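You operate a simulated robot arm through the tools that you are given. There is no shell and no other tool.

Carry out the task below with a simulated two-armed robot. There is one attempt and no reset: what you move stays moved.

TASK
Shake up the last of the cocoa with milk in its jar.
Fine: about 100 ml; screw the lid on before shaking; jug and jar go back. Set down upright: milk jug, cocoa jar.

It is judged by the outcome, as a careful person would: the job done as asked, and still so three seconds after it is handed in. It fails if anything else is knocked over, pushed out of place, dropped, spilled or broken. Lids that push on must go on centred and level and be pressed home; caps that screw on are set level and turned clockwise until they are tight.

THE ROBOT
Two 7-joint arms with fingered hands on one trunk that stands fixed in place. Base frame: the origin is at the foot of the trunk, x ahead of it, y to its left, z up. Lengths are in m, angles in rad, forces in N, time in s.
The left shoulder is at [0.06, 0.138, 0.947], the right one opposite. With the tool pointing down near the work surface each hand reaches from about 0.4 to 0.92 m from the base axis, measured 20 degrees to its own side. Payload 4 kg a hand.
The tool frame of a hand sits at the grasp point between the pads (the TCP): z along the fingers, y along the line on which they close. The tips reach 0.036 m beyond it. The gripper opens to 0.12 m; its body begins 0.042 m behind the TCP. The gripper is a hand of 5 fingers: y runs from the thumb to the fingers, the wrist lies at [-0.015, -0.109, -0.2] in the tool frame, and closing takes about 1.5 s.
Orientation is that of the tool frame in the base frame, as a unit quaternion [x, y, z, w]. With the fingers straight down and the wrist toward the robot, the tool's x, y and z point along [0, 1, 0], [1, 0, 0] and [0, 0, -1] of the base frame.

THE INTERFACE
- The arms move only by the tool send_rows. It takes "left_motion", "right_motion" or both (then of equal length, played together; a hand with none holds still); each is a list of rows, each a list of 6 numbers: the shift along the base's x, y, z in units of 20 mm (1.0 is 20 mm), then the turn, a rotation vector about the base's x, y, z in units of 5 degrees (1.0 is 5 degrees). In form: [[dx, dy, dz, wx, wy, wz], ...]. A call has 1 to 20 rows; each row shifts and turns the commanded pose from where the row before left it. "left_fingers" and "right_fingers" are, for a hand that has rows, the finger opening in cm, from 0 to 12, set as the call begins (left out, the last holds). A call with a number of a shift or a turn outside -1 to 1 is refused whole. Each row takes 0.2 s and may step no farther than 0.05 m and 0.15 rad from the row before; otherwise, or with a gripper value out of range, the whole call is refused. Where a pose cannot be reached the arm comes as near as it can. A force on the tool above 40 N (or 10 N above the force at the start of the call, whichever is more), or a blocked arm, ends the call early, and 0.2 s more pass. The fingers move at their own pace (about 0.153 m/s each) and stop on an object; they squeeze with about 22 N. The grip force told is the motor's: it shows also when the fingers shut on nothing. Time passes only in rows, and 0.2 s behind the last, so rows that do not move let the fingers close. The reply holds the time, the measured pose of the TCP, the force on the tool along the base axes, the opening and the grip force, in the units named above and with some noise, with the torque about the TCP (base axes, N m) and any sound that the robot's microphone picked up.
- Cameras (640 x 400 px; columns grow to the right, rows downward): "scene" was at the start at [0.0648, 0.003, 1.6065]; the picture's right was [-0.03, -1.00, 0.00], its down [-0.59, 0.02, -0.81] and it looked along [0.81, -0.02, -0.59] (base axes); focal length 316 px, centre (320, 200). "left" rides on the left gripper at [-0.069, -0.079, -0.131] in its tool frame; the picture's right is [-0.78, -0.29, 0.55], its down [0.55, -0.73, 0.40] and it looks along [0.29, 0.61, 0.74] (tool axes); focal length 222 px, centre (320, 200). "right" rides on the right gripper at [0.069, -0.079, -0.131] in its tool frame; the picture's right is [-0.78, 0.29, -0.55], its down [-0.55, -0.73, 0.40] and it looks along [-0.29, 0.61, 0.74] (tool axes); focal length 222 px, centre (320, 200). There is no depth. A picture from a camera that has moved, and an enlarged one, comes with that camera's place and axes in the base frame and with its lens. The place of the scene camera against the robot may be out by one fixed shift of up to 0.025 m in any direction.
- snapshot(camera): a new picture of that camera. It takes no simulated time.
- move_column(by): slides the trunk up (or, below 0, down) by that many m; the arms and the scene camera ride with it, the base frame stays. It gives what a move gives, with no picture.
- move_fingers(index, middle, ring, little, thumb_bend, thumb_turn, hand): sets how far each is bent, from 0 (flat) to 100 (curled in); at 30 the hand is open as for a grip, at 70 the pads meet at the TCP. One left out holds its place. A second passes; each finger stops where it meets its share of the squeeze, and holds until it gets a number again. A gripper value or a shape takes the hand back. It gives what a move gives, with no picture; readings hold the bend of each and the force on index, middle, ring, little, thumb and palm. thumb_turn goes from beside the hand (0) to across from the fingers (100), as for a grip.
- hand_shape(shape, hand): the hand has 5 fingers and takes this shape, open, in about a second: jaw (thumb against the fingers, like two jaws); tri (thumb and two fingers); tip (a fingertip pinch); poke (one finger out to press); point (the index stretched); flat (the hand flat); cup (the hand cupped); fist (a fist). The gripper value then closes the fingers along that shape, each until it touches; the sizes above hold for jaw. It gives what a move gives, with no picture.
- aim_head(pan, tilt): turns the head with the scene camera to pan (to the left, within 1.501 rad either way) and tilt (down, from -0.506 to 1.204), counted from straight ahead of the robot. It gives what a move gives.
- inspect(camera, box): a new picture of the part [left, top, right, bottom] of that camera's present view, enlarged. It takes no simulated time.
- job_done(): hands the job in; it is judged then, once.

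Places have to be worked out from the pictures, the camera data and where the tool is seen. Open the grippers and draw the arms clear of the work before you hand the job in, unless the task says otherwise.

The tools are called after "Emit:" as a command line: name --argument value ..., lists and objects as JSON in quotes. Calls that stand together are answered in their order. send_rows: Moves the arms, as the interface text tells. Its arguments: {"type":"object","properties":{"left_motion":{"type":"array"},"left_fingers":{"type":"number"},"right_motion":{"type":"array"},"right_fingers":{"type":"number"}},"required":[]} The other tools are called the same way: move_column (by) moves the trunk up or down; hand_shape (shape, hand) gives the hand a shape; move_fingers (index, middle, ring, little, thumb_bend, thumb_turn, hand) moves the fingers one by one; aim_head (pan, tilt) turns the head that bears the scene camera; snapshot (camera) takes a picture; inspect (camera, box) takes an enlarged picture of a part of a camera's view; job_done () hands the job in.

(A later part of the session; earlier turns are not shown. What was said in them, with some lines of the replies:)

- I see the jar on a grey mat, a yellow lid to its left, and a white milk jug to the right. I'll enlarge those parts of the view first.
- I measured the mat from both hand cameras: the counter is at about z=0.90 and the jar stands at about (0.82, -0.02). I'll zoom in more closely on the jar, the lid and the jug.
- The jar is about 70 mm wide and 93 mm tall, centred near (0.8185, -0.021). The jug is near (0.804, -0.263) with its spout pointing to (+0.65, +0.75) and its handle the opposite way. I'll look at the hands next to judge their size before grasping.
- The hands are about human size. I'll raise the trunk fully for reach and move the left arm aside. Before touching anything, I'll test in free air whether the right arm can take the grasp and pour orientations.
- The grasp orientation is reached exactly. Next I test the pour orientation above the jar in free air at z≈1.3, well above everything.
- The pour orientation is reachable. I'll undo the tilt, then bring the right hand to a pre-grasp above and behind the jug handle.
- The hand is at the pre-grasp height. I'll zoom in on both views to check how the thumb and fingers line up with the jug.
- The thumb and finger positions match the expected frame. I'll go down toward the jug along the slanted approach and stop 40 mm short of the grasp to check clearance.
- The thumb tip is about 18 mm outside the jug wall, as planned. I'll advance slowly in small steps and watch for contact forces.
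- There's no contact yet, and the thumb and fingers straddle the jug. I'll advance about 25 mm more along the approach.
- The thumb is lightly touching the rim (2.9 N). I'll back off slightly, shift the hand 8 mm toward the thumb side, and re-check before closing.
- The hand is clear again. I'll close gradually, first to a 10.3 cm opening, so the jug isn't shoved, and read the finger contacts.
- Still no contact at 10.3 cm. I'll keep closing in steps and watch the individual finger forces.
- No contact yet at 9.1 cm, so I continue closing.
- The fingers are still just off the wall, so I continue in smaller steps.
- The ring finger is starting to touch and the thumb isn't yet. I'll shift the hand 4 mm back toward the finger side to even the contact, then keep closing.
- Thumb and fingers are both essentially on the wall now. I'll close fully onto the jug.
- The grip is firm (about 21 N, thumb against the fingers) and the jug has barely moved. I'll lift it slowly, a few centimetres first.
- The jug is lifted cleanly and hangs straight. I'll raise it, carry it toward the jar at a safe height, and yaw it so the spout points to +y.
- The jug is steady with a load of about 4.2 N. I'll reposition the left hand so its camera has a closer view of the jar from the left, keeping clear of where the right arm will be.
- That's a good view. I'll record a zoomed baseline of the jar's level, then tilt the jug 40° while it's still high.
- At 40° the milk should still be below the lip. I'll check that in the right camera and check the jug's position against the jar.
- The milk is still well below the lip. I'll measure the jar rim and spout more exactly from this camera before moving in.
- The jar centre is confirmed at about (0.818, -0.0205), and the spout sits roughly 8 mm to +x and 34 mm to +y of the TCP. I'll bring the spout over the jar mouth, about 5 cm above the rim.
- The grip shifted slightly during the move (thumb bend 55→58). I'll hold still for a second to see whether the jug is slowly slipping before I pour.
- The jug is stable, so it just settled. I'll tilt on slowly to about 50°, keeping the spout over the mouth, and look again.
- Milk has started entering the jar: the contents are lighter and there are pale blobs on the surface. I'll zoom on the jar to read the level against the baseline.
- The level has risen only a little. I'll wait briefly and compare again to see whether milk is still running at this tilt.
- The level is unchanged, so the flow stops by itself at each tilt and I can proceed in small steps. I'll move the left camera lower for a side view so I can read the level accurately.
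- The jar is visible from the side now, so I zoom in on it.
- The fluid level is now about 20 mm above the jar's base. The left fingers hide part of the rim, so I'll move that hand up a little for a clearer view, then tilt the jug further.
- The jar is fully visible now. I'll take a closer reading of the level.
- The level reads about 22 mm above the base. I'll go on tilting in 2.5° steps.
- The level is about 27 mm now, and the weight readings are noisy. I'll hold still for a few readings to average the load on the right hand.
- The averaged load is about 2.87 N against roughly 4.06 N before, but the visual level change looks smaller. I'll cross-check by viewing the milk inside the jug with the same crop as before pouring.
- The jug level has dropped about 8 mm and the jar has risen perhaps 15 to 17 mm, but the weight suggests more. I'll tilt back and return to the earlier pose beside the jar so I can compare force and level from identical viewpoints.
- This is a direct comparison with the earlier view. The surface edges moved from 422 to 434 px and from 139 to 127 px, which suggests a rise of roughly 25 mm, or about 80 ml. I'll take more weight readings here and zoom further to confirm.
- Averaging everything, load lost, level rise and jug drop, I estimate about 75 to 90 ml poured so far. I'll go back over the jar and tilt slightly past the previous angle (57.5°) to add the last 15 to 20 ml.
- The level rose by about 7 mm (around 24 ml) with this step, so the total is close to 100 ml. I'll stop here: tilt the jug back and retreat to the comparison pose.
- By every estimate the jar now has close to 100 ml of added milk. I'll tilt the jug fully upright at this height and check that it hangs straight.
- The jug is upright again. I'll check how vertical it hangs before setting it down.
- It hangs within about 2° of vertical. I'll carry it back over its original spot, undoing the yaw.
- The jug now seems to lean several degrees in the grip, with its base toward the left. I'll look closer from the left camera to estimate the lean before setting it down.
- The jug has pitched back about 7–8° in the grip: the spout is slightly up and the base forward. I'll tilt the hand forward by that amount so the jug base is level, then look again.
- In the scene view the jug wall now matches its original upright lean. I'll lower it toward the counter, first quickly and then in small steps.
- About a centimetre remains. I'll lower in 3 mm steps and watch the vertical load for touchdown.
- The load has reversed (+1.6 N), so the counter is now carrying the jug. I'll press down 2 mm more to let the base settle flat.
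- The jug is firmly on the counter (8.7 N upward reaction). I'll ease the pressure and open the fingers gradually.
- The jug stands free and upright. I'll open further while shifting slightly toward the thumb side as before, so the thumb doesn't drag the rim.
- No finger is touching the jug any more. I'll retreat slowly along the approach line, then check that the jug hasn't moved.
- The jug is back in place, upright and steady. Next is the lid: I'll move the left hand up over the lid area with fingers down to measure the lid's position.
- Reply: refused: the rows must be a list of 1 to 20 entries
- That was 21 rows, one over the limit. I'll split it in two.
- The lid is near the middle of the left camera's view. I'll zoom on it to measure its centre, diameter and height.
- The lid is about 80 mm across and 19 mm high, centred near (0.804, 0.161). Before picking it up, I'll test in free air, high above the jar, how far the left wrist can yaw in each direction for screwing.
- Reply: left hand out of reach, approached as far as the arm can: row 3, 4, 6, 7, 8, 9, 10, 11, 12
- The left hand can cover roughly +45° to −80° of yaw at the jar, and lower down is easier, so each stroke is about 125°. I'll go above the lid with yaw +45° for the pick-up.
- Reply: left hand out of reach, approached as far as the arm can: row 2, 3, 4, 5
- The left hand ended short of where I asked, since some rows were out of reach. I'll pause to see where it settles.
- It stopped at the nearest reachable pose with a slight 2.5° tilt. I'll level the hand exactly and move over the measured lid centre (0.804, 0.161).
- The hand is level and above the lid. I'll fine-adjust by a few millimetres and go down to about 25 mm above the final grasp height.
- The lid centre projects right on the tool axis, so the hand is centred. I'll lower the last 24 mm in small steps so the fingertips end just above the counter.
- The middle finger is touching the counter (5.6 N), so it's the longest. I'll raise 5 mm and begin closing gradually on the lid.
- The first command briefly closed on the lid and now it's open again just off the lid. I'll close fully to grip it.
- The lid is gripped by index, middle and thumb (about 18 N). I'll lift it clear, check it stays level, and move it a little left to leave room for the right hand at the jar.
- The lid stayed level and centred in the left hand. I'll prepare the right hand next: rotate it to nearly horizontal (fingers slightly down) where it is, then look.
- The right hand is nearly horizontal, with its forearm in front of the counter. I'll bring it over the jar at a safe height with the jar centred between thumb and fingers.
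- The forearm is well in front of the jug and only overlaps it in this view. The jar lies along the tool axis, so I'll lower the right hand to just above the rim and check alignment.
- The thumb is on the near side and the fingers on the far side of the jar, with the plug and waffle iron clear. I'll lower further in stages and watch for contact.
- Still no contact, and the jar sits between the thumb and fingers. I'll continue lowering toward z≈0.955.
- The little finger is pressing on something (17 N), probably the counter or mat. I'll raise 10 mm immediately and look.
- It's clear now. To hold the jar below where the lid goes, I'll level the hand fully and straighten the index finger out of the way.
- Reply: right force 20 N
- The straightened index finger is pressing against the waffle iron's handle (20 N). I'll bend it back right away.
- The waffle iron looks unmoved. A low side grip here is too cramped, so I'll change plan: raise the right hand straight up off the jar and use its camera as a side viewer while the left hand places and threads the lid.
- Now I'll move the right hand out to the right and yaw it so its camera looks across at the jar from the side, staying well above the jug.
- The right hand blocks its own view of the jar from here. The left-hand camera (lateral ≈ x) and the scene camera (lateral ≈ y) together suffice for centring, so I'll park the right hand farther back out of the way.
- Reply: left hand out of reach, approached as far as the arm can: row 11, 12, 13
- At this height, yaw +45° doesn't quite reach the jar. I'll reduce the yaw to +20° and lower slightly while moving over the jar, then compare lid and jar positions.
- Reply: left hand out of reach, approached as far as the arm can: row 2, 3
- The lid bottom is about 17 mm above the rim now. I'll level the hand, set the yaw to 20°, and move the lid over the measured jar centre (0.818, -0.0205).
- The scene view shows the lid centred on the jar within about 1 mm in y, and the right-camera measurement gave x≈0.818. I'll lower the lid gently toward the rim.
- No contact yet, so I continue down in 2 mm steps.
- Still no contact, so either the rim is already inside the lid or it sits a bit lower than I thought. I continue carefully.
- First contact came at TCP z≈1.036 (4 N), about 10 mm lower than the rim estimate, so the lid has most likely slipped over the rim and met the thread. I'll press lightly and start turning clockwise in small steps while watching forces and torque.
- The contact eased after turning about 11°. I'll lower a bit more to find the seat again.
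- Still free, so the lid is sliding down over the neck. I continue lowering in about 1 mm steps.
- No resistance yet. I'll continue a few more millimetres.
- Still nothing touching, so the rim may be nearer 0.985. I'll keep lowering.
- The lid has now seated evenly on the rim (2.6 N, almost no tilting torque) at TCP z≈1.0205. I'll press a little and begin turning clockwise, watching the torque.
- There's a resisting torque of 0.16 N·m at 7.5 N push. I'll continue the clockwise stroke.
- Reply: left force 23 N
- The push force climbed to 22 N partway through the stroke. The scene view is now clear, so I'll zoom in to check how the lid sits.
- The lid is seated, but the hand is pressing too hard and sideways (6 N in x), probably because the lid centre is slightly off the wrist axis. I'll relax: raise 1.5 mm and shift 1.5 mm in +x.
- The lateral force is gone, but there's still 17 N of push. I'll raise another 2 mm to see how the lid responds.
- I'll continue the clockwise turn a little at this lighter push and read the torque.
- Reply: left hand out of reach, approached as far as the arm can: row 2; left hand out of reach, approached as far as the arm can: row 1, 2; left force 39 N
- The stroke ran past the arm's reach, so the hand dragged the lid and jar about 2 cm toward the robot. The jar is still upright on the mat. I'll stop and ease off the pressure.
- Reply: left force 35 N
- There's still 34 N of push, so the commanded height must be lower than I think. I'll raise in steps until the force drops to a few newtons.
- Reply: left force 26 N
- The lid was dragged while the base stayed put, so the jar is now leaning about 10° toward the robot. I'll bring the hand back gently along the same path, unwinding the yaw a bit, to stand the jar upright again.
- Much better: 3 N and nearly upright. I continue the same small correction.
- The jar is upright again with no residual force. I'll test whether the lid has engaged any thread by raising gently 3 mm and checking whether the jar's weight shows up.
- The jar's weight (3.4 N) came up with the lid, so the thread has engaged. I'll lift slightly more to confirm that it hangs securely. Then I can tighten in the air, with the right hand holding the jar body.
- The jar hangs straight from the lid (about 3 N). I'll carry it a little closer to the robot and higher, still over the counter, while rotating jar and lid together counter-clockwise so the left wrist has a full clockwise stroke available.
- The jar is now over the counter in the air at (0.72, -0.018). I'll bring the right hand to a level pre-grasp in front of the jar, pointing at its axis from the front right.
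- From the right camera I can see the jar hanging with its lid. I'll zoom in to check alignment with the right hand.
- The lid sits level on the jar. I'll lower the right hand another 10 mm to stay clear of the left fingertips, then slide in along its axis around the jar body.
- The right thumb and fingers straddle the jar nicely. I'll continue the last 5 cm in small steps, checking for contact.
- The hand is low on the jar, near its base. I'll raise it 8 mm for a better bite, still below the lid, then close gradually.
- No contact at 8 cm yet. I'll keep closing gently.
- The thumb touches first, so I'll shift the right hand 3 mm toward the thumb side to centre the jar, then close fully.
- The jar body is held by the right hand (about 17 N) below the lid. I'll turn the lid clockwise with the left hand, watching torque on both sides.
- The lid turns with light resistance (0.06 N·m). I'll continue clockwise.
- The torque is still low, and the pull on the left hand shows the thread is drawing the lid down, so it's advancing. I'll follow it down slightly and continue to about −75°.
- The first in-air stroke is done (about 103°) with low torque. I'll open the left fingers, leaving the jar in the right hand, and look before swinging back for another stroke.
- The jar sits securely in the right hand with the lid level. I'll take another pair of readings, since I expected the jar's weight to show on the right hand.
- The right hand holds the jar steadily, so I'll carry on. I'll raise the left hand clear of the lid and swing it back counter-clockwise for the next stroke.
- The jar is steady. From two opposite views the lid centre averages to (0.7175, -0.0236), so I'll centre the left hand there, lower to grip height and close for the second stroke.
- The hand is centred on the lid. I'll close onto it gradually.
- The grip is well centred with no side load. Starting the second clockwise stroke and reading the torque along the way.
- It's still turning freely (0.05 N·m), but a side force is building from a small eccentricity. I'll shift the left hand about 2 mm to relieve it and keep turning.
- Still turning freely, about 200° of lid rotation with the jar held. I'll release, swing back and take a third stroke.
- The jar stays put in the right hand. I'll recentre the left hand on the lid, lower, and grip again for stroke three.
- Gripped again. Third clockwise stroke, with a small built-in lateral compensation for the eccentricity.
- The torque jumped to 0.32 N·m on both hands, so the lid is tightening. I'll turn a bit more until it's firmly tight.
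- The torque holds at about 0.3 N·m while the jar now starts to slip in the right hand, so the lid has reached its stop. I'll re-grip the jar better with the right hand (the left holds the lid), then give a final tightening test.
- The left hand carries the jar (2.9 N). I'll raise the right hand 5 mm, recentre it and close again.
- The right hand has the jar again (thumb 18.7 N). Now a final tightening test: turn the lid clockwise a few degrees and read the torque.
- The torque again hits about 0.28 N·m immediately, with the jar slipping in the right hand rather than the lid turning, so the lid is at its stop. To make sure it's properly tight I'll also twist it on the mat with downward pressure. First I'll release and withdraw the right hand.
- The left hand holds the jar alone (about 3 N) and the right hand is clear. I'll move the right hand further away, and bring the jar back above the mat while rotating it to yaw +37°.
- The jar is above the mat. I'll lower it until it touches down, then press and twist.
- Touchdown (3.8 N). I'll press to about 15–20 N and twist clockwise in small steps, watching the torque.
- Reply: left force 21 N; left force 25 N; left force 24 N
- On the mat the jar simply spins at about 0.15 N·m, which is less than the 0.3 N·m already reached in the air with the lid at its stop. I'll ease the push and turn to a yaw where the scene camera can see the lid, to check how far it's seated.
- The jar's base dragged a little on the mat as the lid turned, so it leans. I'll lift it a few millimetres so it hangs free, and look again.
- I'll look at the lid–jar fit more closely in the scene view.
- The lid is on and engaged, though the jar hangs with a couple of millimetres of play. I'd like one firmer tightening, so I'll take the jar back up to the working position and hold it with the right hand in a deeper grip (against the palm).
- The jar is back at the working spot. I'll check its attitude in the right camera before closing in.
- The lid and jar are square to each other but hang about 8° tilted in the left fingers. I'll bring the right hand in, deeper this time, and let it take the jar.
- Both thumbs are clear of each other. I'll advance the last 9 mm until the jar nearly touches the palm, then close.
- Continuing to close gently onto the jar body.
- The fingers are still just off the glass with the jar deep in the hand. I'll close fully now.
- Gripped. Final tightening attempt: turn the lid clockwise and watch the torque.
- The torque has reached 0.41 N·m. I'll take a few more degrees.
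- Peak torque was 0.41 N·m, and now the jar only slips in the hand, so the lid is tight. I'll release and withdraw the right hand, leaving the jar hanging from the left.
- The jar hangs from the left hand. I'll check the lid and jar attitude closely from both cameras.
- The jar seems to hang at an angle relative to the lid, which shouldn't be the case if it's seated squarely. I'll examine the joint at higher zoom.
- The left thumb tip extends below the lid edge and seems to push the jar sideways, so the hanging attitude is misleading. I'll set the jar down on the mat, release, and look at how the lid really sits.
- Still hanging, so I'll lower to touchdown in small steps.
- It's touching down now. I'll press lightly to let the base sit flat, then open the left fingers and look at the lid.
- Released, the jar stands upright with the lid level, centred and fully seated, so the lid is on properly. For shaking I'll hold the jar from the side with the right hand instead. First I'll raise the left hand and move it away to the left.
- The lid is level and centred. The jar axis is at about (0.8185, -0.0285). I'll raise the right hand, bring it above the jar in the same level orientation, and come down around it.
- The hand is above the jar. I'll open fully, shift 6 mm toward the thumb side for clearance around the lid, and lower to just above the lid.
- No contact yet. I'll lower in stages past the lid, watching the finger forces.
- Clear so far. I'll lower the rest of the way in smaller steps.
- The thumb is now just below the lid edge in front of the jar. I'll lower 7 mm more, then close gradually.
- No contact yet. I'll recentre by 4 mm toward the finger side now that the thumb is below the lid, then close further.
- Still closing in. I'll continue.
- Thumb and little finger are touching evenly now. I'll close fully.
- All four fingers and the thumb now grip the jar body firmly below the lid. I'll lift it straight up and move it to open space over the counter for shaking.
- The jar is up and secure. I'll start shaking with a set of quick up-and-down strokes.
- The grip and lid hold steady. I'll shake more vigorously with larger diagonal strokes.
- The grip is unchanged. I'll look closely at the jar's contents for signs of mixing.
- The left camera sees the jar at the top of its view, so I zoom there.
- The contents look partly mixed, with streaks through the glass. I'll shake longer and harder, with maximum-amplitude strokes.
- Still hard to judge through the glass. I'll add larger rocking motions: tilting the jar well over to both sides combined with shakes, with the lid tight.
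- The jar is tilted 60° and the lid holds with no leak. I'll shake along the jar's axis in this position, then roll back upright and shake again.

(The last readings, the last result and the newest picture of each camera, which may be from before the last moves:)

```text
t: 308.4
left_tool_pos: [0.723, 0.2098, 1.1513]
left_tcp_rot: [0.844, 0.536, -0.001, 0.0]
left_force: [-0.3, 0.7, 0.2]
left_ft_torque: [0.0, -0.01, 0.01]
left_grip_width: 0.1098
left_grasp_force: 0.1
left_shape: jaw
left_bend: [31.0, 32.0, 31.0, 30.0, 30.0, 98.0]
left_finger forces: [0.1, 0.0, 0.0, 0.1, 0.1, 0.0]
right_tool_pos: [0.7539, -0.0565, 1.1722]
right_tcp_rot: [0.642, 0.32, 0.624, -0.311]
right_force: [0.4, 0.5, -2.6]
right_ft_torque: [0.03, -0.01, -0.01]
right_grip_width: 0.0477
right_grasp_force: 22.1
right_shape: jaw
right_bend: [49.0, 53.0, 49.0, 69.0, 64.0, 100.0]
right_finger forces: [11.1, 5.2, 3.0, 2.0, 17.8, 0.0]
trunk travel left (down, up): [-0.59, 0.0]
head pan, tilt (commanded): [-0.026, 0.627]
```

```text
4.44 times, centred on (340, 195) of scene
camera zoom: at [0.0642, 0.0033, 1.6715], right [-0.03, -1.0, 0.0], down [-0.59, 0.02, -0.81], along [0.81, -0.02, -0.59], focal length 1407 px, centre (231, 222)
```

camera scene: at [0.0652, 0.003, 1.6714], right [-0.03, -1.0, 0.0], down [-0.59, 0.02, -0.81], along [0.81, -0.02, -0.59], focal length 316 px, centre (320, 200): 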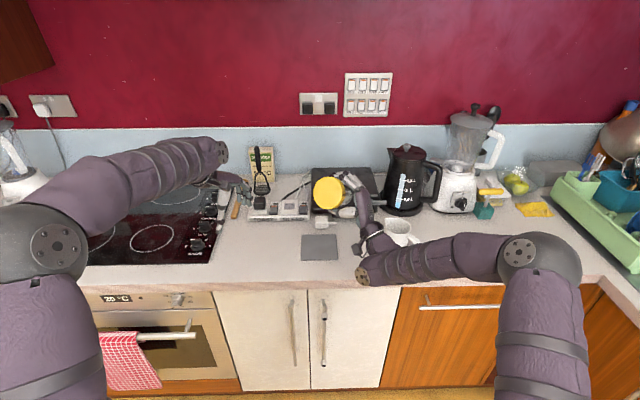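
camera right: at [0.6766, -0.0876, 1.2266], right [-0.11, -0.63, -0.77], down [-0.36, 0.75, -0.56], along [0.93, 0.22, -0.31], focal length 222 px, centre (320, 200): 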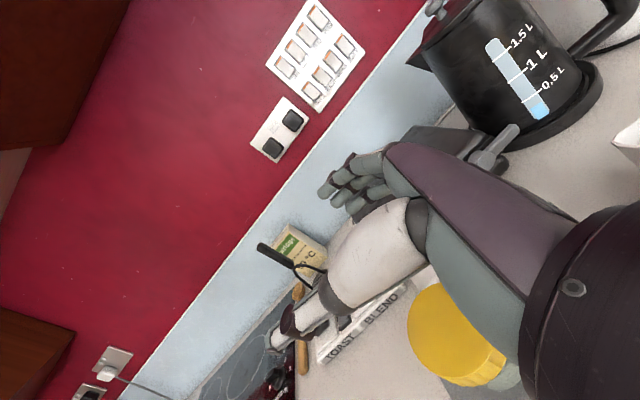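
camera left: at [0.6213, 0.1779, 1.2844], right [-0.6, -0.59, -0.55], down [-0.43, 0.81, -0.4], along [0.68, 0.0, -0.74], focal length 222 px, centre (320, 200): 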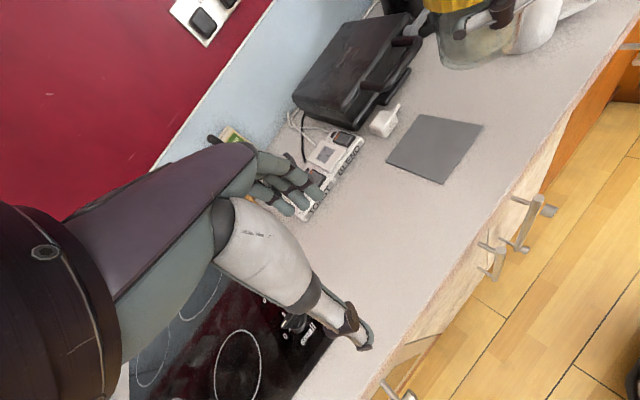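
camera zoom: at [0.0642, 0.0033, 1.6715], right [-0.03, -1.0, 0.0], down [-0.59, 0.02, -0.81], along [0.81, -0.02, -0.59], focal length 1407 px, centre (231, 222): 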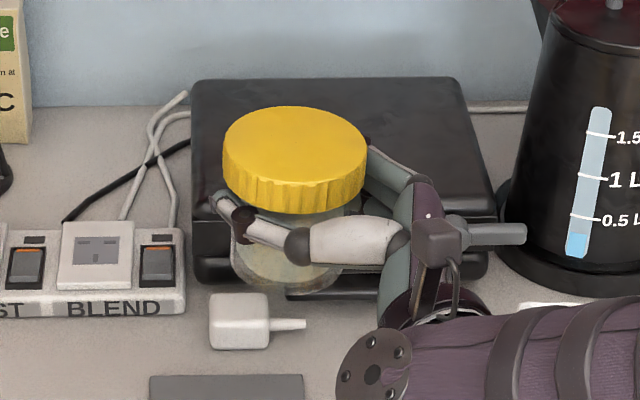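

I've done about fifty shake cycles in several directions. I'll bring the jar back above its original spot on the mat and lower it.

Emit:
send_rows --right_motion '[[0.5, 0.3, 0, 0, 0, 0], [0.8, 0.45, 0, 0, 0, 0], [0.8, 0.45, 0, 0, 0, 0], [0.7, 0.4, -0.3, 0, 0, 0], [0.34, 0.1, -0.6, 0, 0, 0], [0, 0, -1, 0, 0, 0], [0, 0, -1, 0, 0, 0], [0, 0, -1, 0, 0, 0], [0, 0, -1, 0, 0, 0], [0, 0, -1, 0, 0, 0], [0, 0, -1, 0, 0, 0], [0, 0, -0.9, 0, 0, 0], [0, 0, -0.7, 0, 0, 0], [0, 0, -0.5, 0, 0, 0], [0, 0, 0, 0, 0, 0], [0, 0, 0, 0, 0, 0]]'

Emit:
inspect --camera "scene" --box '[280, 190, 380, 280]'

Emit:
inspect --camera "left" --box '[380, 60, 520, 190]'

```text
t: 311.8
left_tool_pos: [0.7247, 0.2094, 1.1507]
left_tcp_rot: [0.844, 0.536, 0.0, 0.0]
left_force: [0.2, 0.0, 0.4]
left_ft_torque: [-0.02, -0.01, 0.05]
left_grip_width: 0.1102
left_grasp_force: 0.0
left_shape: jaw
left_bend: [31.0, 32.0, 31.0, 30.0, 30.0, 98.0]
left_finger forces: [0.0, 0.0, 0.1, 0.0, 0.0, 0.1]
right_tool_pos: [0.8183, -0.0217, 0.9915]
right_tcp_rot: [0.641, 0.319, 0.624, -0.312]
right_force: [0.1, 0.4, -4.1]
right_ft_torque: [0.04, 0.0, -0.02]
right_grip_width: 0.0477
right_grasp_force: 22.0
right_shape: jaw
right_bend: [49.0, 53.0, 49.0, 69.0, 65.0, 100.0]
right_finger forces: [11.2, 5.2, 3.0, 2.0, 17.6, 0.0]
trunk travel left (down, up): [-0.59, 0.0]
head pan, tilt (commanded): [-0.026, 0.627]
```

```text
4.44 times, centred on (330, 235) of scene
camera zoom: at [0.0654, 0.003, 1.6714], right [-0.03, -1.0, 0.0], down [-0.59, 0.02, -0.81], along [0.81, -0.02, -0.59], focal length 1407 px, centre (276, 44)
```

zoom: 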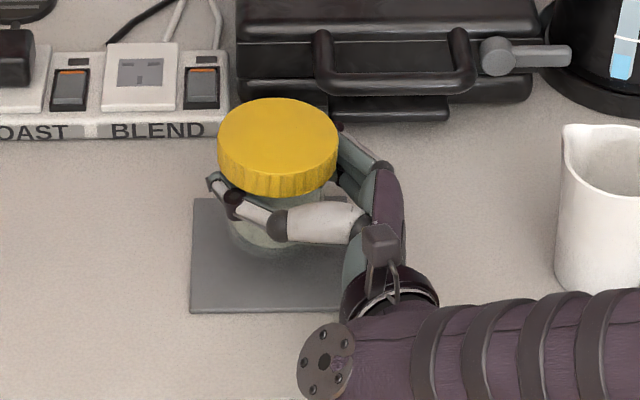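

```text
3.08 times, centred on (450, 125) of left
camera zoom: at [0.6231, 0.1784, 1.2831], right [-0.6, -0.59, -0.55], down [-0.43, 0.81, -0.4], along [0.68, 0.0, -0.74], focal length 684 px, centre (-80, 431)
```

zoom: 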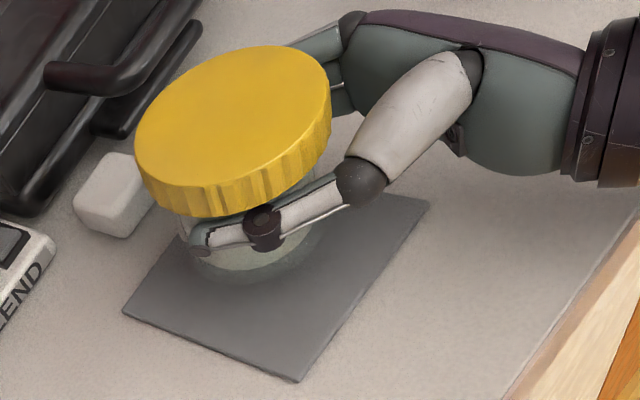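

The jar is about 2 cm above the mat and upright. I'll lower it gently to touchdown.

Emit:
send_rows --right_motion '[[0, 0, -0.4, 0, 0, 0], [0, 0, -0.4, 0, 0, 0], [0, 0, 0, 0, 0, 0]]'

Emit:
send_rows --right_motion '[[0, 0, -0.1, 0, 0, 0], [0, 0, -0.1, 0, 0, 0], [0, 0, 0, 0, 0, 0]]'

Emit:
send_rows --right_motion '[[0, 0, -0.1, 0, 0, 0], [0, 0, 0, 0, 0, 0]]'

```text
t: 312.6
left_tool_pos: [0.7232, 0.2083, 1.1522]
left_tcp_rot: [0.844, 0.537, 0.0, 0.0]
left_force: [-0.4, -0.8, 0.0]
left_ft_torque: [-0.03, 0.01, 0.0]
left_grip_width: 0.1102
left_grasp_force: 0.0
left_shape: jaw
left_bend: [31.0, 32.0, 31.0, 30.0, 30.0, 98.0]
left_finger forces: [0.1, 0.1, 0.0, 0.1, 0.0, 0.0]
right_tool_pos: [0.8183, -0.0223, 0.9745]
right_tcp_rot: [0.641, 0.319, 0.624, -0.312]
right_force: [-0.5, 0.8, -3.4]
right_ft_torque: [-0.04, 0.01, -0.03]
right_grip_width: 0.0478
right_grasp_force: 22.2
right_shape: jaw
right_bend: [49.0, 53.0, 49.0, 69.0, 65.0, 100.0]
right_finger forces: [11.2, 5.1, 3.0, 2.1, 17.7, 0.1]
trunk travel left (down, up): [-0.59, 0.0]
head pan, tilt (commanded): [-0.026, 0.627]
```

```text
t: 313.4
left_tool_pos: [0.7246, 0.2084, 1.1511]
left_tcp_rot: [0.845, 0.535, 0.0, 0.0]
left_force: [-0.7, 0.5, 0.3]
left_ft_torque: [0.04, 0.03, 0.01]
left_grip_width: 0.11
left_grasp_force: 0.0
left_shape: jaw
left_bend: [31.0, 32.0, 31.0, 30.0, 30.0, 98.0]
left_finger forces: [0.0, 0.1, 0.1, 0.0, 0.0, 0.0]
right_tool_pos: [0.8175, -0.0219, 0.971]
right_tcp_rot: [0.641, 0.32, 0.623, -0.313]
right_force: [-0.3, -0.6, -2.8]
right_ft_torque: [-0.01, -0.04, -0.02]
right_grip_width: 0.0477
right_grasp_force: 22.3
right_shape: jaw
right_bend: [49.0, 53.0, 49.0, 69.0, 65.0, 100.0]
right_finger forces: [11.1, 5.2, 3.0, 2.2, 17.6, 0.1]
trunk travel left (down, up): [-0.59, 0.0]
head pan, tilt (commanded): [-0.026, 0.627]
```

```text
t: 314.0
left_tool_pos: [0.7246, 0.2085, 1.1512]
left_tcp_rot: [0.844, 0.536, 0.0, 0.001]
left_force: [0.4, -1.0, 0.5]
left_ft_torque: [-0.01, 0.01, 0.04]
left_grip_width: 0.11
left_grasp_force: 0.0
left_shape: jaw
left_bend: [31.0, 32.0, 31.0, 30.0, 30.0, 98.0]
left_finger forces: [0.1, 0.0, 0.0, 0.0, 0.0, 0.1]
right_tool_pos: [0.8184, -0.0221, 0.9685]
right_tcp_rot: [0.64, 0.32, 0.625, -0.312]
right_force: [-0.7, -1.3, -2.7]
right_ft_torque: [-0.01, 0.0, -0.03]
right_grip_width: 0.0478
right_grasp_force: 22.1
right_shape: jaw
right_bend: [49.0, 53.0, 49.0, 69.0, 65.0, 100.0]
right_finger forces: [11.2, 5.1, 3.0, 2.1, 17.5, 0.0]
trunk travel left (down, up): [-0.59, 0.0]
head pan, tilt (commanded): [-0.026, 0.627]
```

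Not touching yet. I'll continue in 1–2 mm steps.

Emit:
send_rows --right_motion '[[0, 0, -0.08, 0, 0, 0], [0, 0, 0, 0, 0, 0]]'

Emit:
send_rows --right_motion '[[0, 0, -0.08, 0, 0, 0], [0, 0, 0, 0, 0, 0]]'

Emit:
inspect --camera "left" --box '[380, 60, 520, 190]'

```text
t: 314.6
left_tool_pos: [0.7238, 0.2094, 1.1512]
left_tcp_rot: [0.845, 0.535, -0.001, 0.0]
left_force: [-0.6, 0.1, 0.5]
left_ft_torque: [-0.01, 0.01, -0.04]
left_grip_width: 0.1099
left_grasp_force: 0.1
left_shape: jaw
left_bend: [31.0, 32.0, 31.0, 30.0, 30.0, 98.0]
left_finger forces: [0.0, 0.0, 0.0, 0.0, 0.0, 0.0]
right_tool_pos: [0.8188, -0.0221, 0.9681]
right_tcp_rot: [0.641, 0.32, 0.624, -0.312]
right_force: [-0.4, -0.4, 0.1]
right_ft_torque: [-0.09, 0.0, -0.03]
right_grip_width: 0.0476
right_grasp_force: 22.0
right_shape: jaw
right_bend: [49.0, 53.0, 49.0, 69.0, 65.0, 100.0]
right_finger forces: [10.7, 5.0, 2.6, 2.3, 17.7, 0.1]
trunk travel left (down, up): [-0.59, 0.0]
head pan, tilt (commanded): [-0.026, 0.627]
```

```text
t: 315.2
left_tool_pos: [0.7244, 0.21, 1.15]
left_tcp_rot: [0.844, 0.536, 0.0, -0.001]
left_force: [0.7, -1.0, 0.7]
left_ft_torque: [-0.02, -0.04, -0.01]
left_grip_width: 0.11
left_grasp_force: 0.0
left_shape: jaw
left_bend: [31.0, 32.0, 31.0, 30.0, 30.0, 98.0]
left_finger forces: [0.1, 0.1, 0.0, 0.0, 0.0, 0.1]
right_tool_pos: [0.8168, -0.0219, 0.9672]
right_tcp_rot: [0.64, 0.32, 0.625, -0.312]
right_force: [1.2, 1.3, 4.6]
right_ft_torque: [-0.14, -0.15, 0.03]
right_grip_width: 0.0476
right_grasp_force: 21.7
right_shape: jaw
right_bend: [49.0, 53.0, 49.0, 69.0, 65.0, 100.0]
right_finger forces: [10.6, 5.1, 2.4, 3.0, 17.7, 0.1]
trunk travel left (down, up): [-0.59, 0.0]
head pan, tilt (commanded): [-0.026, 0.627]
```

```text
3.08 times, centred on (450, 125) of left
camera zoom: at [0.6225, 0.1787, 1.2835], right [-0.6, -0.59, -0.55], down [-0.43, 0.81, -0.4], along [0.68, 0.0, -0.74], focal length 684 px, centre (-80, 431)
```

zoom: 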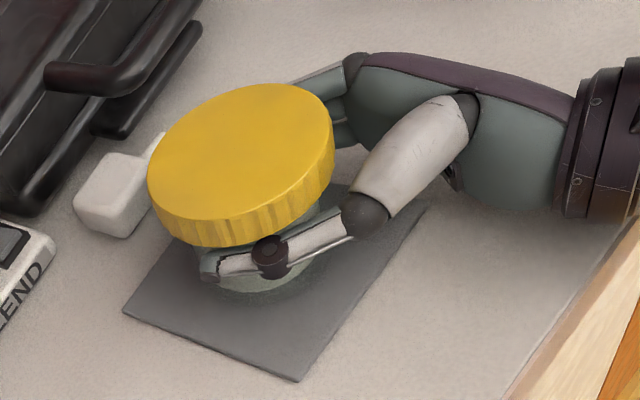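

Touchdown (4.6 N). I'll release the jar gradually.

Emit:
send_rows --right_motion '[[0, 0, 0, 0, 0, 0], [0, 0, 0, 0, 0, 0]]' --right_fingers 6.2

Emit:
send_rows --right_motion '[[0, 0, 0, 0, 0, 0], [0, 0, 0, 0, 0, 0]]' --right_fingers 8.5

Emit:
send_rows --right_motion '[[-0.12, 0.09, 0, 0, 0, 0], [-0.12, 0.09, 0, 0, 0, 0], [0, 0, 0, 0, 0, 0], [0, 0, 0, 0, 0, 0]]' --right_fingers 12

Emit:
inspect --camera "scene" --box '[280, 190, 380, 280]'

Emit:
inspect --camera "left" --box '[380, 60, 520, 190]'

```text
t: 315.8
left_tool_pos: [0.7236, 0.2093, 1.1514]
left_tcp_rot: [0.844, 0.536, 0.0, 0.001]
left_force: [-0.3, 0.2, 0.0]
left_ft_torque: [0.01, 0.0, -0.01]
left_grip_width: 0.1103
left_grasp_force: 0.0
left_shape: jaw
left_bend: [31.0, 32.0, 31.0, 30.0, 30.0, 98.0]
left_finger forces: [0.0, 0.1, 0.1, 0.0, 0.1, 0.0]
right_tool_pos: [0.8182, -0.0222, 0.9666]
right_tcp_rot: [0.641, 0.32, 0.624, -0.312]
right_force: [0.6, 1.6, 2.2]
right_ft_torque: [-0.12, -0.08, 0.01]
right_grip_width: 0.0619
right_grasp_force: 0.0
right_shape: jaw
right_bend: [41.0, 45.0, 43.0, 68.0, 54.0, 100.0]
right_finger forces: [0.0, 0.0, 0.1, 3.0, 0.1, 0.1]
trunk travel left (down, up): [-0.59, 0.0]
head pan, tilt (commanded): [-0.026, 0.627]
```

```text
t: 316.4
left_tool_pos: [0.7237, 0.2073, 1.1515]
left_tcp_rot: [0.844, 0.536, 0.001, 0.0]
left_force: [-0.9, -0.1, 0.0]
left_ft_torque: [-0.02, 0.02, -0.01]
left_grip_width: 0.1099
left_grasp_force: 0.0
left_shape: jaw
left_bend: [31.0, 32.0, 31.0, 30.0, 30.0, 98.0]
left_finger forces: [0.0, 0.0, 0.0, 0.0, 0.1, 0.1]
right_tool_pos: [0.817, -0.0227, 0.9654]
right_tcp_rot: [0.641, 0.32, 0.623, -0.312]
right_force: [-1.0, 1.5, 1.0]
right_ft_torque: [-0.07, 0.01, 0.02]
right_grip_width: 0.0844
right_grasp_force: 0.1
right_shape: jaw
right_bend: [35.0, 38.0, 36.0, 59.0, 41.0, 99.0]
right_finger forces: [0.0, 0.0, 0.0, 0.9, 0.0, 0.0]
trunk travel left (down, up): [-0.59, 0.0]
head pan, tilt (commanded): [-0.026, 0.627]
```

```text
t: 317.4
left_tool_pos: [0.7228, 0.21, 1.1518]
left_tcp_rot: [0.845, 0.535, 0.0, 0.0]
left_force: [0.0, 1.0, 1.0]
left_ft_torque: [0.0, -0.05, 0.01]
left_grip_width: 0.11
left_grasp_force: 0.0
left_shape: jaw
left_bend: [31.0, 32.0, 31.0, 30.0, 30.0, 98.0]
left_finger forces: [0.0, 0.0, 0.0, 0.1, 0.0, 0.0]
right_tool_pos: [0.8134, -0.0191, 0.9662]
right_tcp_rot: [0.641, 0.32, 0.624, -0.312]
right_force: [3.0, -2.8, 3.4]
right_ft_torque: [-0.35, -0.19, 0.18]
right_grip_width: 0.1198
right_grasp_force: 0.0
right_shape: jaw
right_bend: [30.0, 30.0, 30.0, 30.0, 30.0, 97.0]
right_finger forces: [0.0, 0.0, 0.1, 4.2, 0.0, 0.1]
trunk travel left (down, up): [-0.59, 0.0]
head pan, tilt (commanded): [-0.026, 0.627]
```

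```text
4.44 times, centred on (330, 235) of scene
camera zoom: at [0.0648, 0.0028, 1.6715], right [-0.03, -1.0, 0.0], down [-0.59, 0.02, -0.81], along [0.81, -0.02, -0.59], focal length 1407 px, centre (276, 44)
```

zoom: 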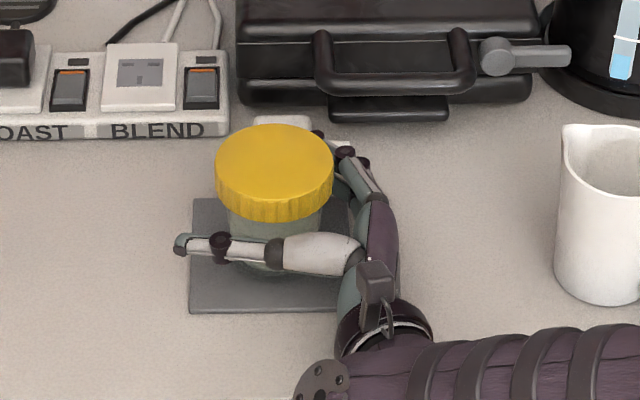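

```text
3.08 times, centred on (450, 125) of left
camera zoom: at [0.6227, 0.1781, 1.2834], right [-0.6, -0.59, -0.55], down [-0.43, 0.81, -0.4], along [0.68, 0.0, -0.74], focal length 684 px, centre (-80, 431)
```

zoom: 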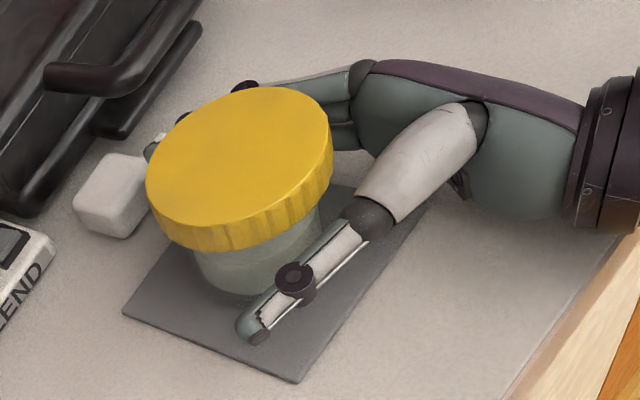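

The little finger is lightly touching the counter (4 N) as it opens. I'll raise a few millimetres to clear it before withdrawing upward.

Emit:
send_rows --right_motion '[[0, 0, 0.2, 0, 0, 0], [0, 0, 0.2, 0, 0, 0], [0, 0, 0, 0, 0, 0]]'

Emit:
inspect --camera "left" --box '[380, 60, 520, 190]'

```text
t: 318.2
left_tool_pos: [0.7243, 0.2098, 1.1512]
left_tcp_rot: [0.845, 0.535, 0.0, 0.0]
left_force: [-0.3, 1.0, 0.5]
left_ft_torque: [0.03, -0.03, 0.02]
left_grip_width: 0.11
left_grasp_force: 0.0
left_shape: jaw
left_bend: [31.0, 32.0, 31.0, 30.0, 30.0, 98.0]
left_finger forces: [0.1, 0.0, 0.0, 0.0, 0.0, 0.0]
right_tool_pos: [0.8144, -0.0184, 0.974]
right_tcp_rot: [0.641, 0.32, 0.623, -0.313]
right_force: [-0.1, -0.2, -0.1]
right_ft_torque: [-0.02, -0.01, 0.0]
right_grip_width: 0.1197
right_grasp_force: 0.0
right_shape: jaw
right_bend: [30.0, 30.0, 30.0, 30.0, 30.0, 97.0]
right_finger forces: [0.0, 0.0, 0.0, 0.1, 0.0, 0.0]
trunk travel left (down, up): [-0.59, 0.0]
head pan, tilt (commanded): [-0.026, 0.627]
```

```text
3.08 times, centred on (450, 125) of left
camera zoom: at [0.6227, 0.1786, 1.2833], right [-0.6, -0.59, -0.55], down [-0.43, 0.81, -0.4], along [0.68, 0.0, -0.74], focal length 684 px, centre (-80, 431)
```

zoom: 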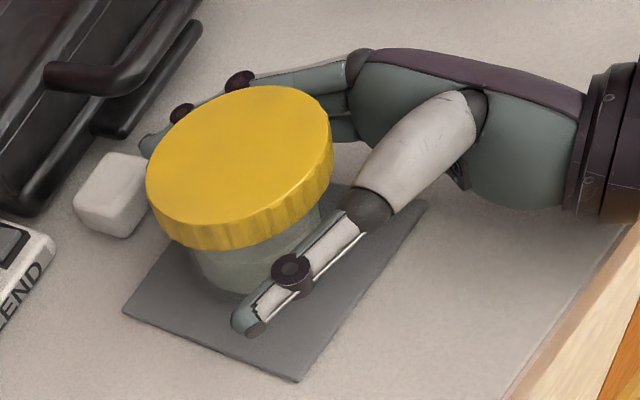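

All clear. I'll raise the right hand slowly past the lid, then move it away.

Emit:
send_rows --right_motion '[[0, 0, 0.3, 0, 0, 0], [0, 0, 0.4, 0, 0, 0], [0, 0, 0.5, 0, 0, 0], [0, 0, 0, 0, 0, 0]]'

Emit:
send_rows --right_motion '[[0, 0, 0.6, 0, 0, 0], [0, 0, 0.8, 0, 0, 0], [0, 0, 1, 0, 0, 0], [0, 0, 1, 0, 0, 0], [0, 0, 1, 0, 0, 0], [0, 0, 1, 0, 0, 0], [0, 0, 1, 0, 0, 0], [-0.8, -0.8, 0.6, 0, 0, 0], [-0.9, -0.9, 0, 0, 0, 0], [-0.9, -0.9, 0, 0, 0, 0], [-0.9, -0.9, 0, 0, 0, 0], [-0.9, -0.9, 0, 0, 0, 0], [-0.9, -0.9, 0, 0, 0, 0], [-0.9, -0.9, 0, 0, 0, 0], [-0.9, -0.9, 0, 0, 0, 0], [-0.9, -0.9, 0, 0, 0, 0], [-0.9, -0.9, 0, 0, 0, 0], [0, 0, 0, 0, 0, 0]]'

Emit:
snapshot --camera "scene"

Emit:
inspect --camera "scene" --box '[296, 205, 352, 265]'

Emit:
inspect --camera "left" --box '[380, 60, 500, 170]'

```text
t: 319.2
left_tool_pos: [0.7236, 0.2095, 1.1516]
left_tcp_rot: [0.844, 0.536, 0.0, 0.0]
left_force: [0.4, -0.1, 0.1]
left_ft_torque: [0.02, 0.03, 0.0]
left_grip_width: 0.11
left_grasp_force: 0.0
left_shape: jaw
left_bend: [31.0, 32.0, 31.0, 30.0, 30.0, 98.0]
left_finger forces: [0.0, 0.0, 0.0, 0.0, 0.0, 0.1]
right_tool_pos: [0.8114, -0.0184, 0.9979]
right_tcp_rot: [0.641, 0.321, 0.624, -0.312]
right_force: [-0.6, -1.2, 0.2]
right_ft_torque: [-0.01, -0.03, -0.01]
right_grip_width: 0.1198
right_grasp_force: 0.0
right_shape: jaw
right_bend: [30.0, 30.0, 30.0, 30.0, 30.0, 97.0]
right_finger forces: [0.1, 0.0, 0.0, 0.1, 0.1, 0.0]
trunk travel left (down, up): [-0.59, 0.0]
head pan, tilt (commanded): [-0.026, 0.627]
```

```text
t: 323.0
left_tool_pos: [0.7233, 0.2078, 1.1508]
left_tcp_rot: [0.844, 0.536, 0.0, 0.0]
left_force: [-0.7, -1.2, 0.3]
left_ft_torque: [0.02, 0.04, -0.02]
left_grip_width: 0.1099
left_grasp_force: 0.0
left_shape: jaw
left_bend: [31.0, 32.0, 31.0, 30.0, 30.0, 98.0]
left_finger forces: [0.0, 0.1, 0.1, 0.1, 0.0, 0.0]
right_tool_pos: [0.633, -0.1985, 1.1379]
right_tcp_rot: [0.64, 0.321, 0.625, -0.312]
right_force: [-0.5, -0.1, 0.4]
right_ft_torque: [-0.01, 0.01, -0.03]
right_grip_width: 0.1195
right_grasp_force: 0.1
right_shape: jaw
right_bend: [30.0, 30.0, 30.0, 30.0, 30.0, 97.0]
right_finger forces: [0.0, 0.0, 0.0, 0.1, 0.1, 0.0]
trunk travel left (down, up): [-0.59, 0.0]
head pan, tilt (commanded): [-0.026, 0.627]
```

```text
taken
camera scene: at [0.0652, 0.0032, 1.6714], right [-0.03, -1.0, 0.0], down [-0.59, 0.02, -0.81], along [0.81, -0.02, -0.59], focal length 316 px, centre (320, 200)
```

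scene: 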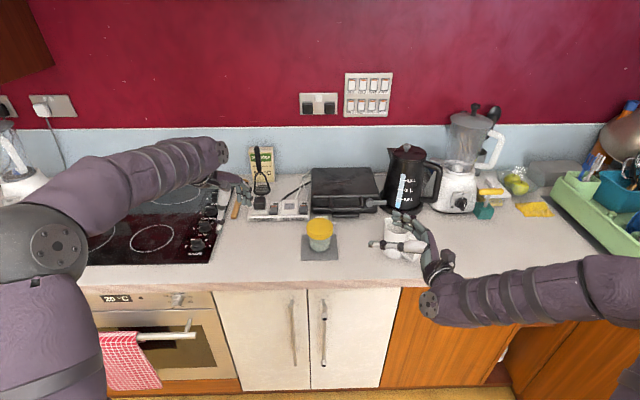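

```text
6.67 times, centred on (324, 235) of scene
camera zoom: at [0.0652, 0.0032, 1.6714], right [-0.03, -1.0, 0.0], down [-0.59, 0.02, -0.81], along [0.81, -0.02, -0.59], focal length 2110 px, centre (293, -33)
```

zoom: 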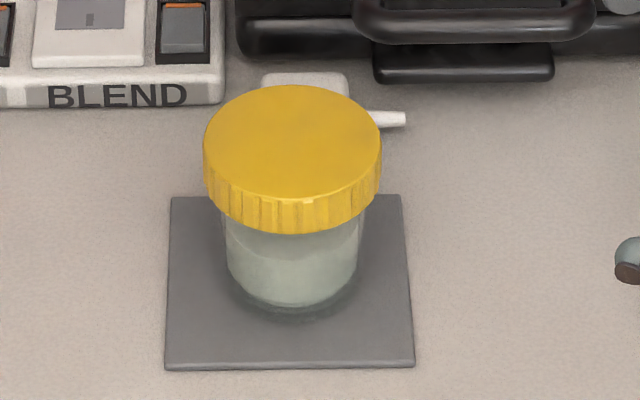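

```text
3.64 times, centred on (440, 115) of left
camera zoom: at [0.623, 0.1786, 1.2832], right [-0.6, -0.59, -0.55], down [-0.43, 0.81, -0.4], along [0.68, 0.0, -0.74], focal length 808 px, centre (-116, 509)
```

zoom: 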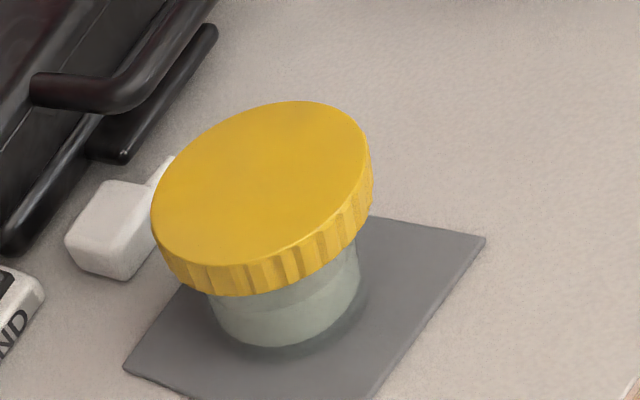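

The jar is back on its mat with the lid level and centred. I'll zoom in on the contents to check that they look evenly mixed.

Emit:
inspect --camera "scene" --box '[308, 224, 338, 252]'

Emit:
inspect --camera "left" --box '[410, 100, 460, 150]'

Emit:
inspect --camera "right" --box '[200, 220, 340, 360]'

```text
14.29 times, centred on (323, 238) of scene
camera zoom: at [0.0652, 0.0032, 1.6714], right [-0.03, -1.0, 0.0], down [-0.59, 0.02, -0.81], along [0.81, -0.02, -0.59], focal length 4522 px, centre (277, -343)
```

zoom: 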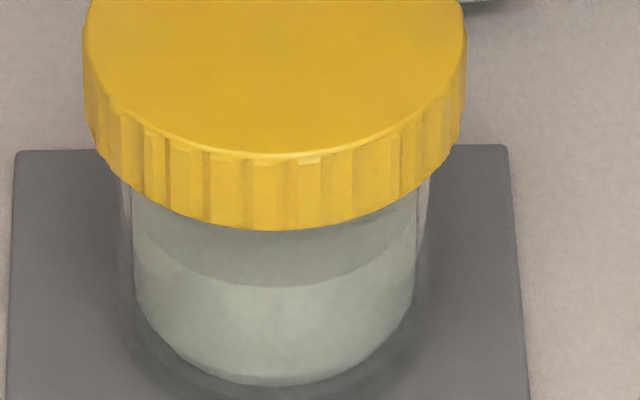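

```text
8.00 times, centred on (435, 125) of left
camera zoom: at [0.623, 0.1786, 1.2832], right [-0.6, -0.59, -0.55], down [-0.43, 0.81, -0.4], along [0.68, 0.0, -0.74], focal length 1777 px, centre (-600, 800)
```

zoom: 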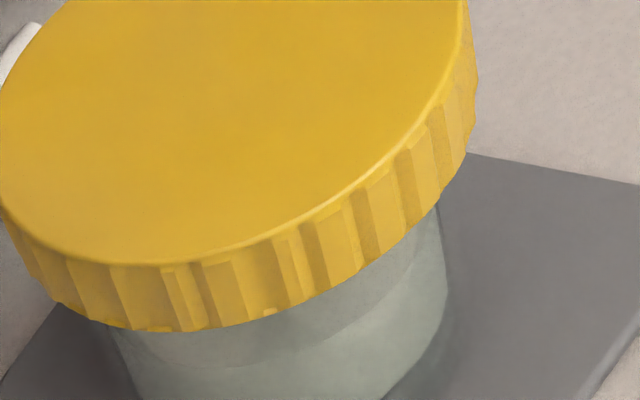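

```text
2.86 times, centred on (270, 290) of right
camera zoom: at [0.4923, -0.2542, 1.2109], right [-0.11, -0.63, -0.77], down [-0.36, 0.75, -0.56], along [0.93, 0.22, -0.31], focal length 635 px, centre (463, -57)
```

zoom: 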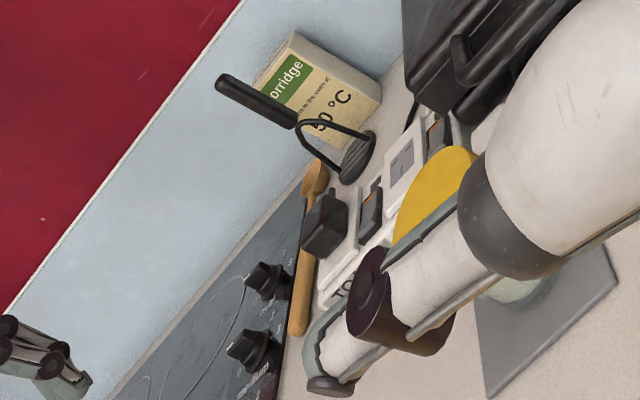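

The contents look uniform, with no clumps left on the surface, and the lid is level and closed. I'll withdraw both arms well clear of the work.

Emit:
send_rows --left_motion '[[-0.6, 0.2, 0.8, 0, 0, 0], [-0.8, 0.2, 1, 0, 0, 0], [-0.9, 0.2, 1, 0, 0, 0], [-1, 0.2, 1, 0, 0, 0], [-1, 0.2, 1, 0, 0, 0], [-1, 0.2, 1, 0, 0, 0], [-1, 0, 1, 0, 0, 0], [-1, 0, 1, 0, 0, 0], [-1, 0, 0.5, 0, 0, 0], [-1, 0, 0, 0, 0, 0], [0, 0, 0, 0, 0, 0]]' --right_motion '[[-0.3, -0.3, 0.8, 0, 0, 0], [-0.4, -0.4, 1, 0, 0, 0], [-0.5, -0.5, 1, 0, 0, 0], [-0.5, -0.5, 1, 0, 0, 0], [-0.5, -0.5, 1, 0, 0, 0], [-0.5, -0.5, 1, 0, 0, 0], [-0.5, -0.5, 1, 0, 0, 0], [-0.5, -0.5, 1, 0, 0, 0], [-0.5, -0.5, 0.5, 0, 0, 0], [-0.5, -0.5, 0, 0, 0, 0], [0, 0, 0, 0, 0, 0]]'

Emit:
snapshot --camera "scene"

Emit:
inspect --camera "scene" --box '[290, 190, 440, 280]'

```text
t: 325.4
left_tool_pos: [0.5378, 0.2322, 1.3181]
left_tcp_rot: [0.844, 0.537, -0.001, 0.0]
left_force: [0.4, 0.4, -0.4]
left_ft_torque: [-0.01, 0.02, 0.01]
left_grip_width: 0.1101
left_grasp_force: 0.1
left_shape: jaw
left_bend: [31.0, 32.0, 31.0, 30.0, 30.0, 98.0]
left_finger forces: [0.1, 0.0, 0.1, 0.0, 0.1, 0.0]
right_tool_pos: [0.5393, -0.2912, 1.3027]
right_tcp_rot: [0.641, 0.32, 0.623, -0.313]
right_force: [-0.4, -0.8, -0.5]
right_ft_torque: [-0.02, 0.0, -0.01]
right_grip_width: 0.1197
right_grasp_force: 0.0
right_shape: jaw
right_bend: [30.0, 30.0, 30.0, 30.0, 30.0, 97.0]
right_finger forces: [0.0, 0.0, 0.0, 0.1, 0.0, 0.0]
trunk travel left (down, up): [-0.59, 0.0]
head pan, tilt (commanded): [-0.026, 0.627]
```

```text
taken
camera scene: at [0.0655, 0.0031, 1.6714], right [-0.03, -1.0, 0.0], down [-0.59, 0.02, -0.81], along [0.81, -0.02, -0.59], focal length 316 px, centre (320, 200)
```

scene: 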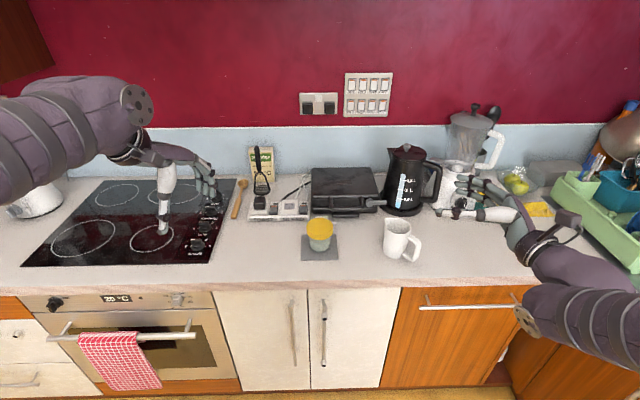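

```text
4.27 times, centred on (365, 235) of scene
camera zoom: at [0.0655, 0.0031, 1.6714], right [-0.03, -1.0, 0.0], down [-0.59, 0.02, -0.81], along [0.81, -0.02, -0.59], focal length 1351 px, centre (128, 51)
```

zoom: 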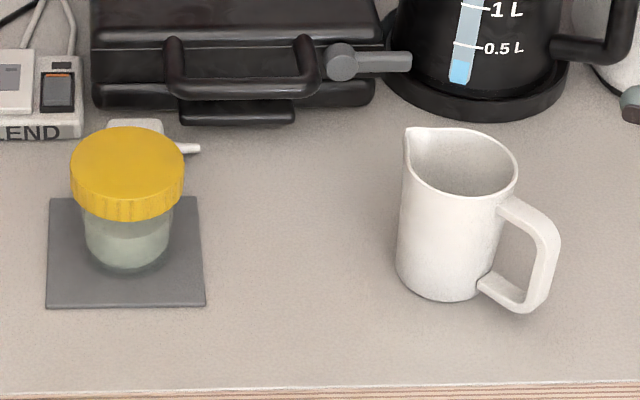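

The task looks complete:
- The jug is upright in its place.
- The jar is upright on its mat with the lid level and tight, and the contents are mixed.
- The counter is clean and both arms are clear with hands open.

I'm handing the job in.

Emit:
job_done

```text
The job is handed in.
```

I've handed the job in. The milk went into the cocoa jar, the lid is screwed on, the jar has been shaken, and both jug and jar are back upright in their places. I haven't seen the verdict.

- **Milk:** I poured roughly 100 ml. The weight lost from the jug, the level rise in the jar and the level drop in the jug didn't agree closely. They put it anywhere from about 70 to 120 ml.
- **Lid:** It sits level and centred. I turned it clockwise until the jar slipped in my grip rather than the lid turning further, at about 0.4 N·m. I couldn't apply more torque than that.
- **Shaking:** About fifty strokes upright and tilted, with no leak seen. The contents look uniform, with no clumps visible through the glass. The mix looks pale rather than brown.
- **Placement:** The jar is within about 3 mm of where it started, and the jug is within about 1 cm.

While lining up to hold the jar, a finger pushed against the waffle iron's handle with about 20 N. Before-and-after pictures show it didn't move. The jar also leaned about 10° on its mat during an early lid stroke, with the lid on, and I stood it back up. I saw no spills.
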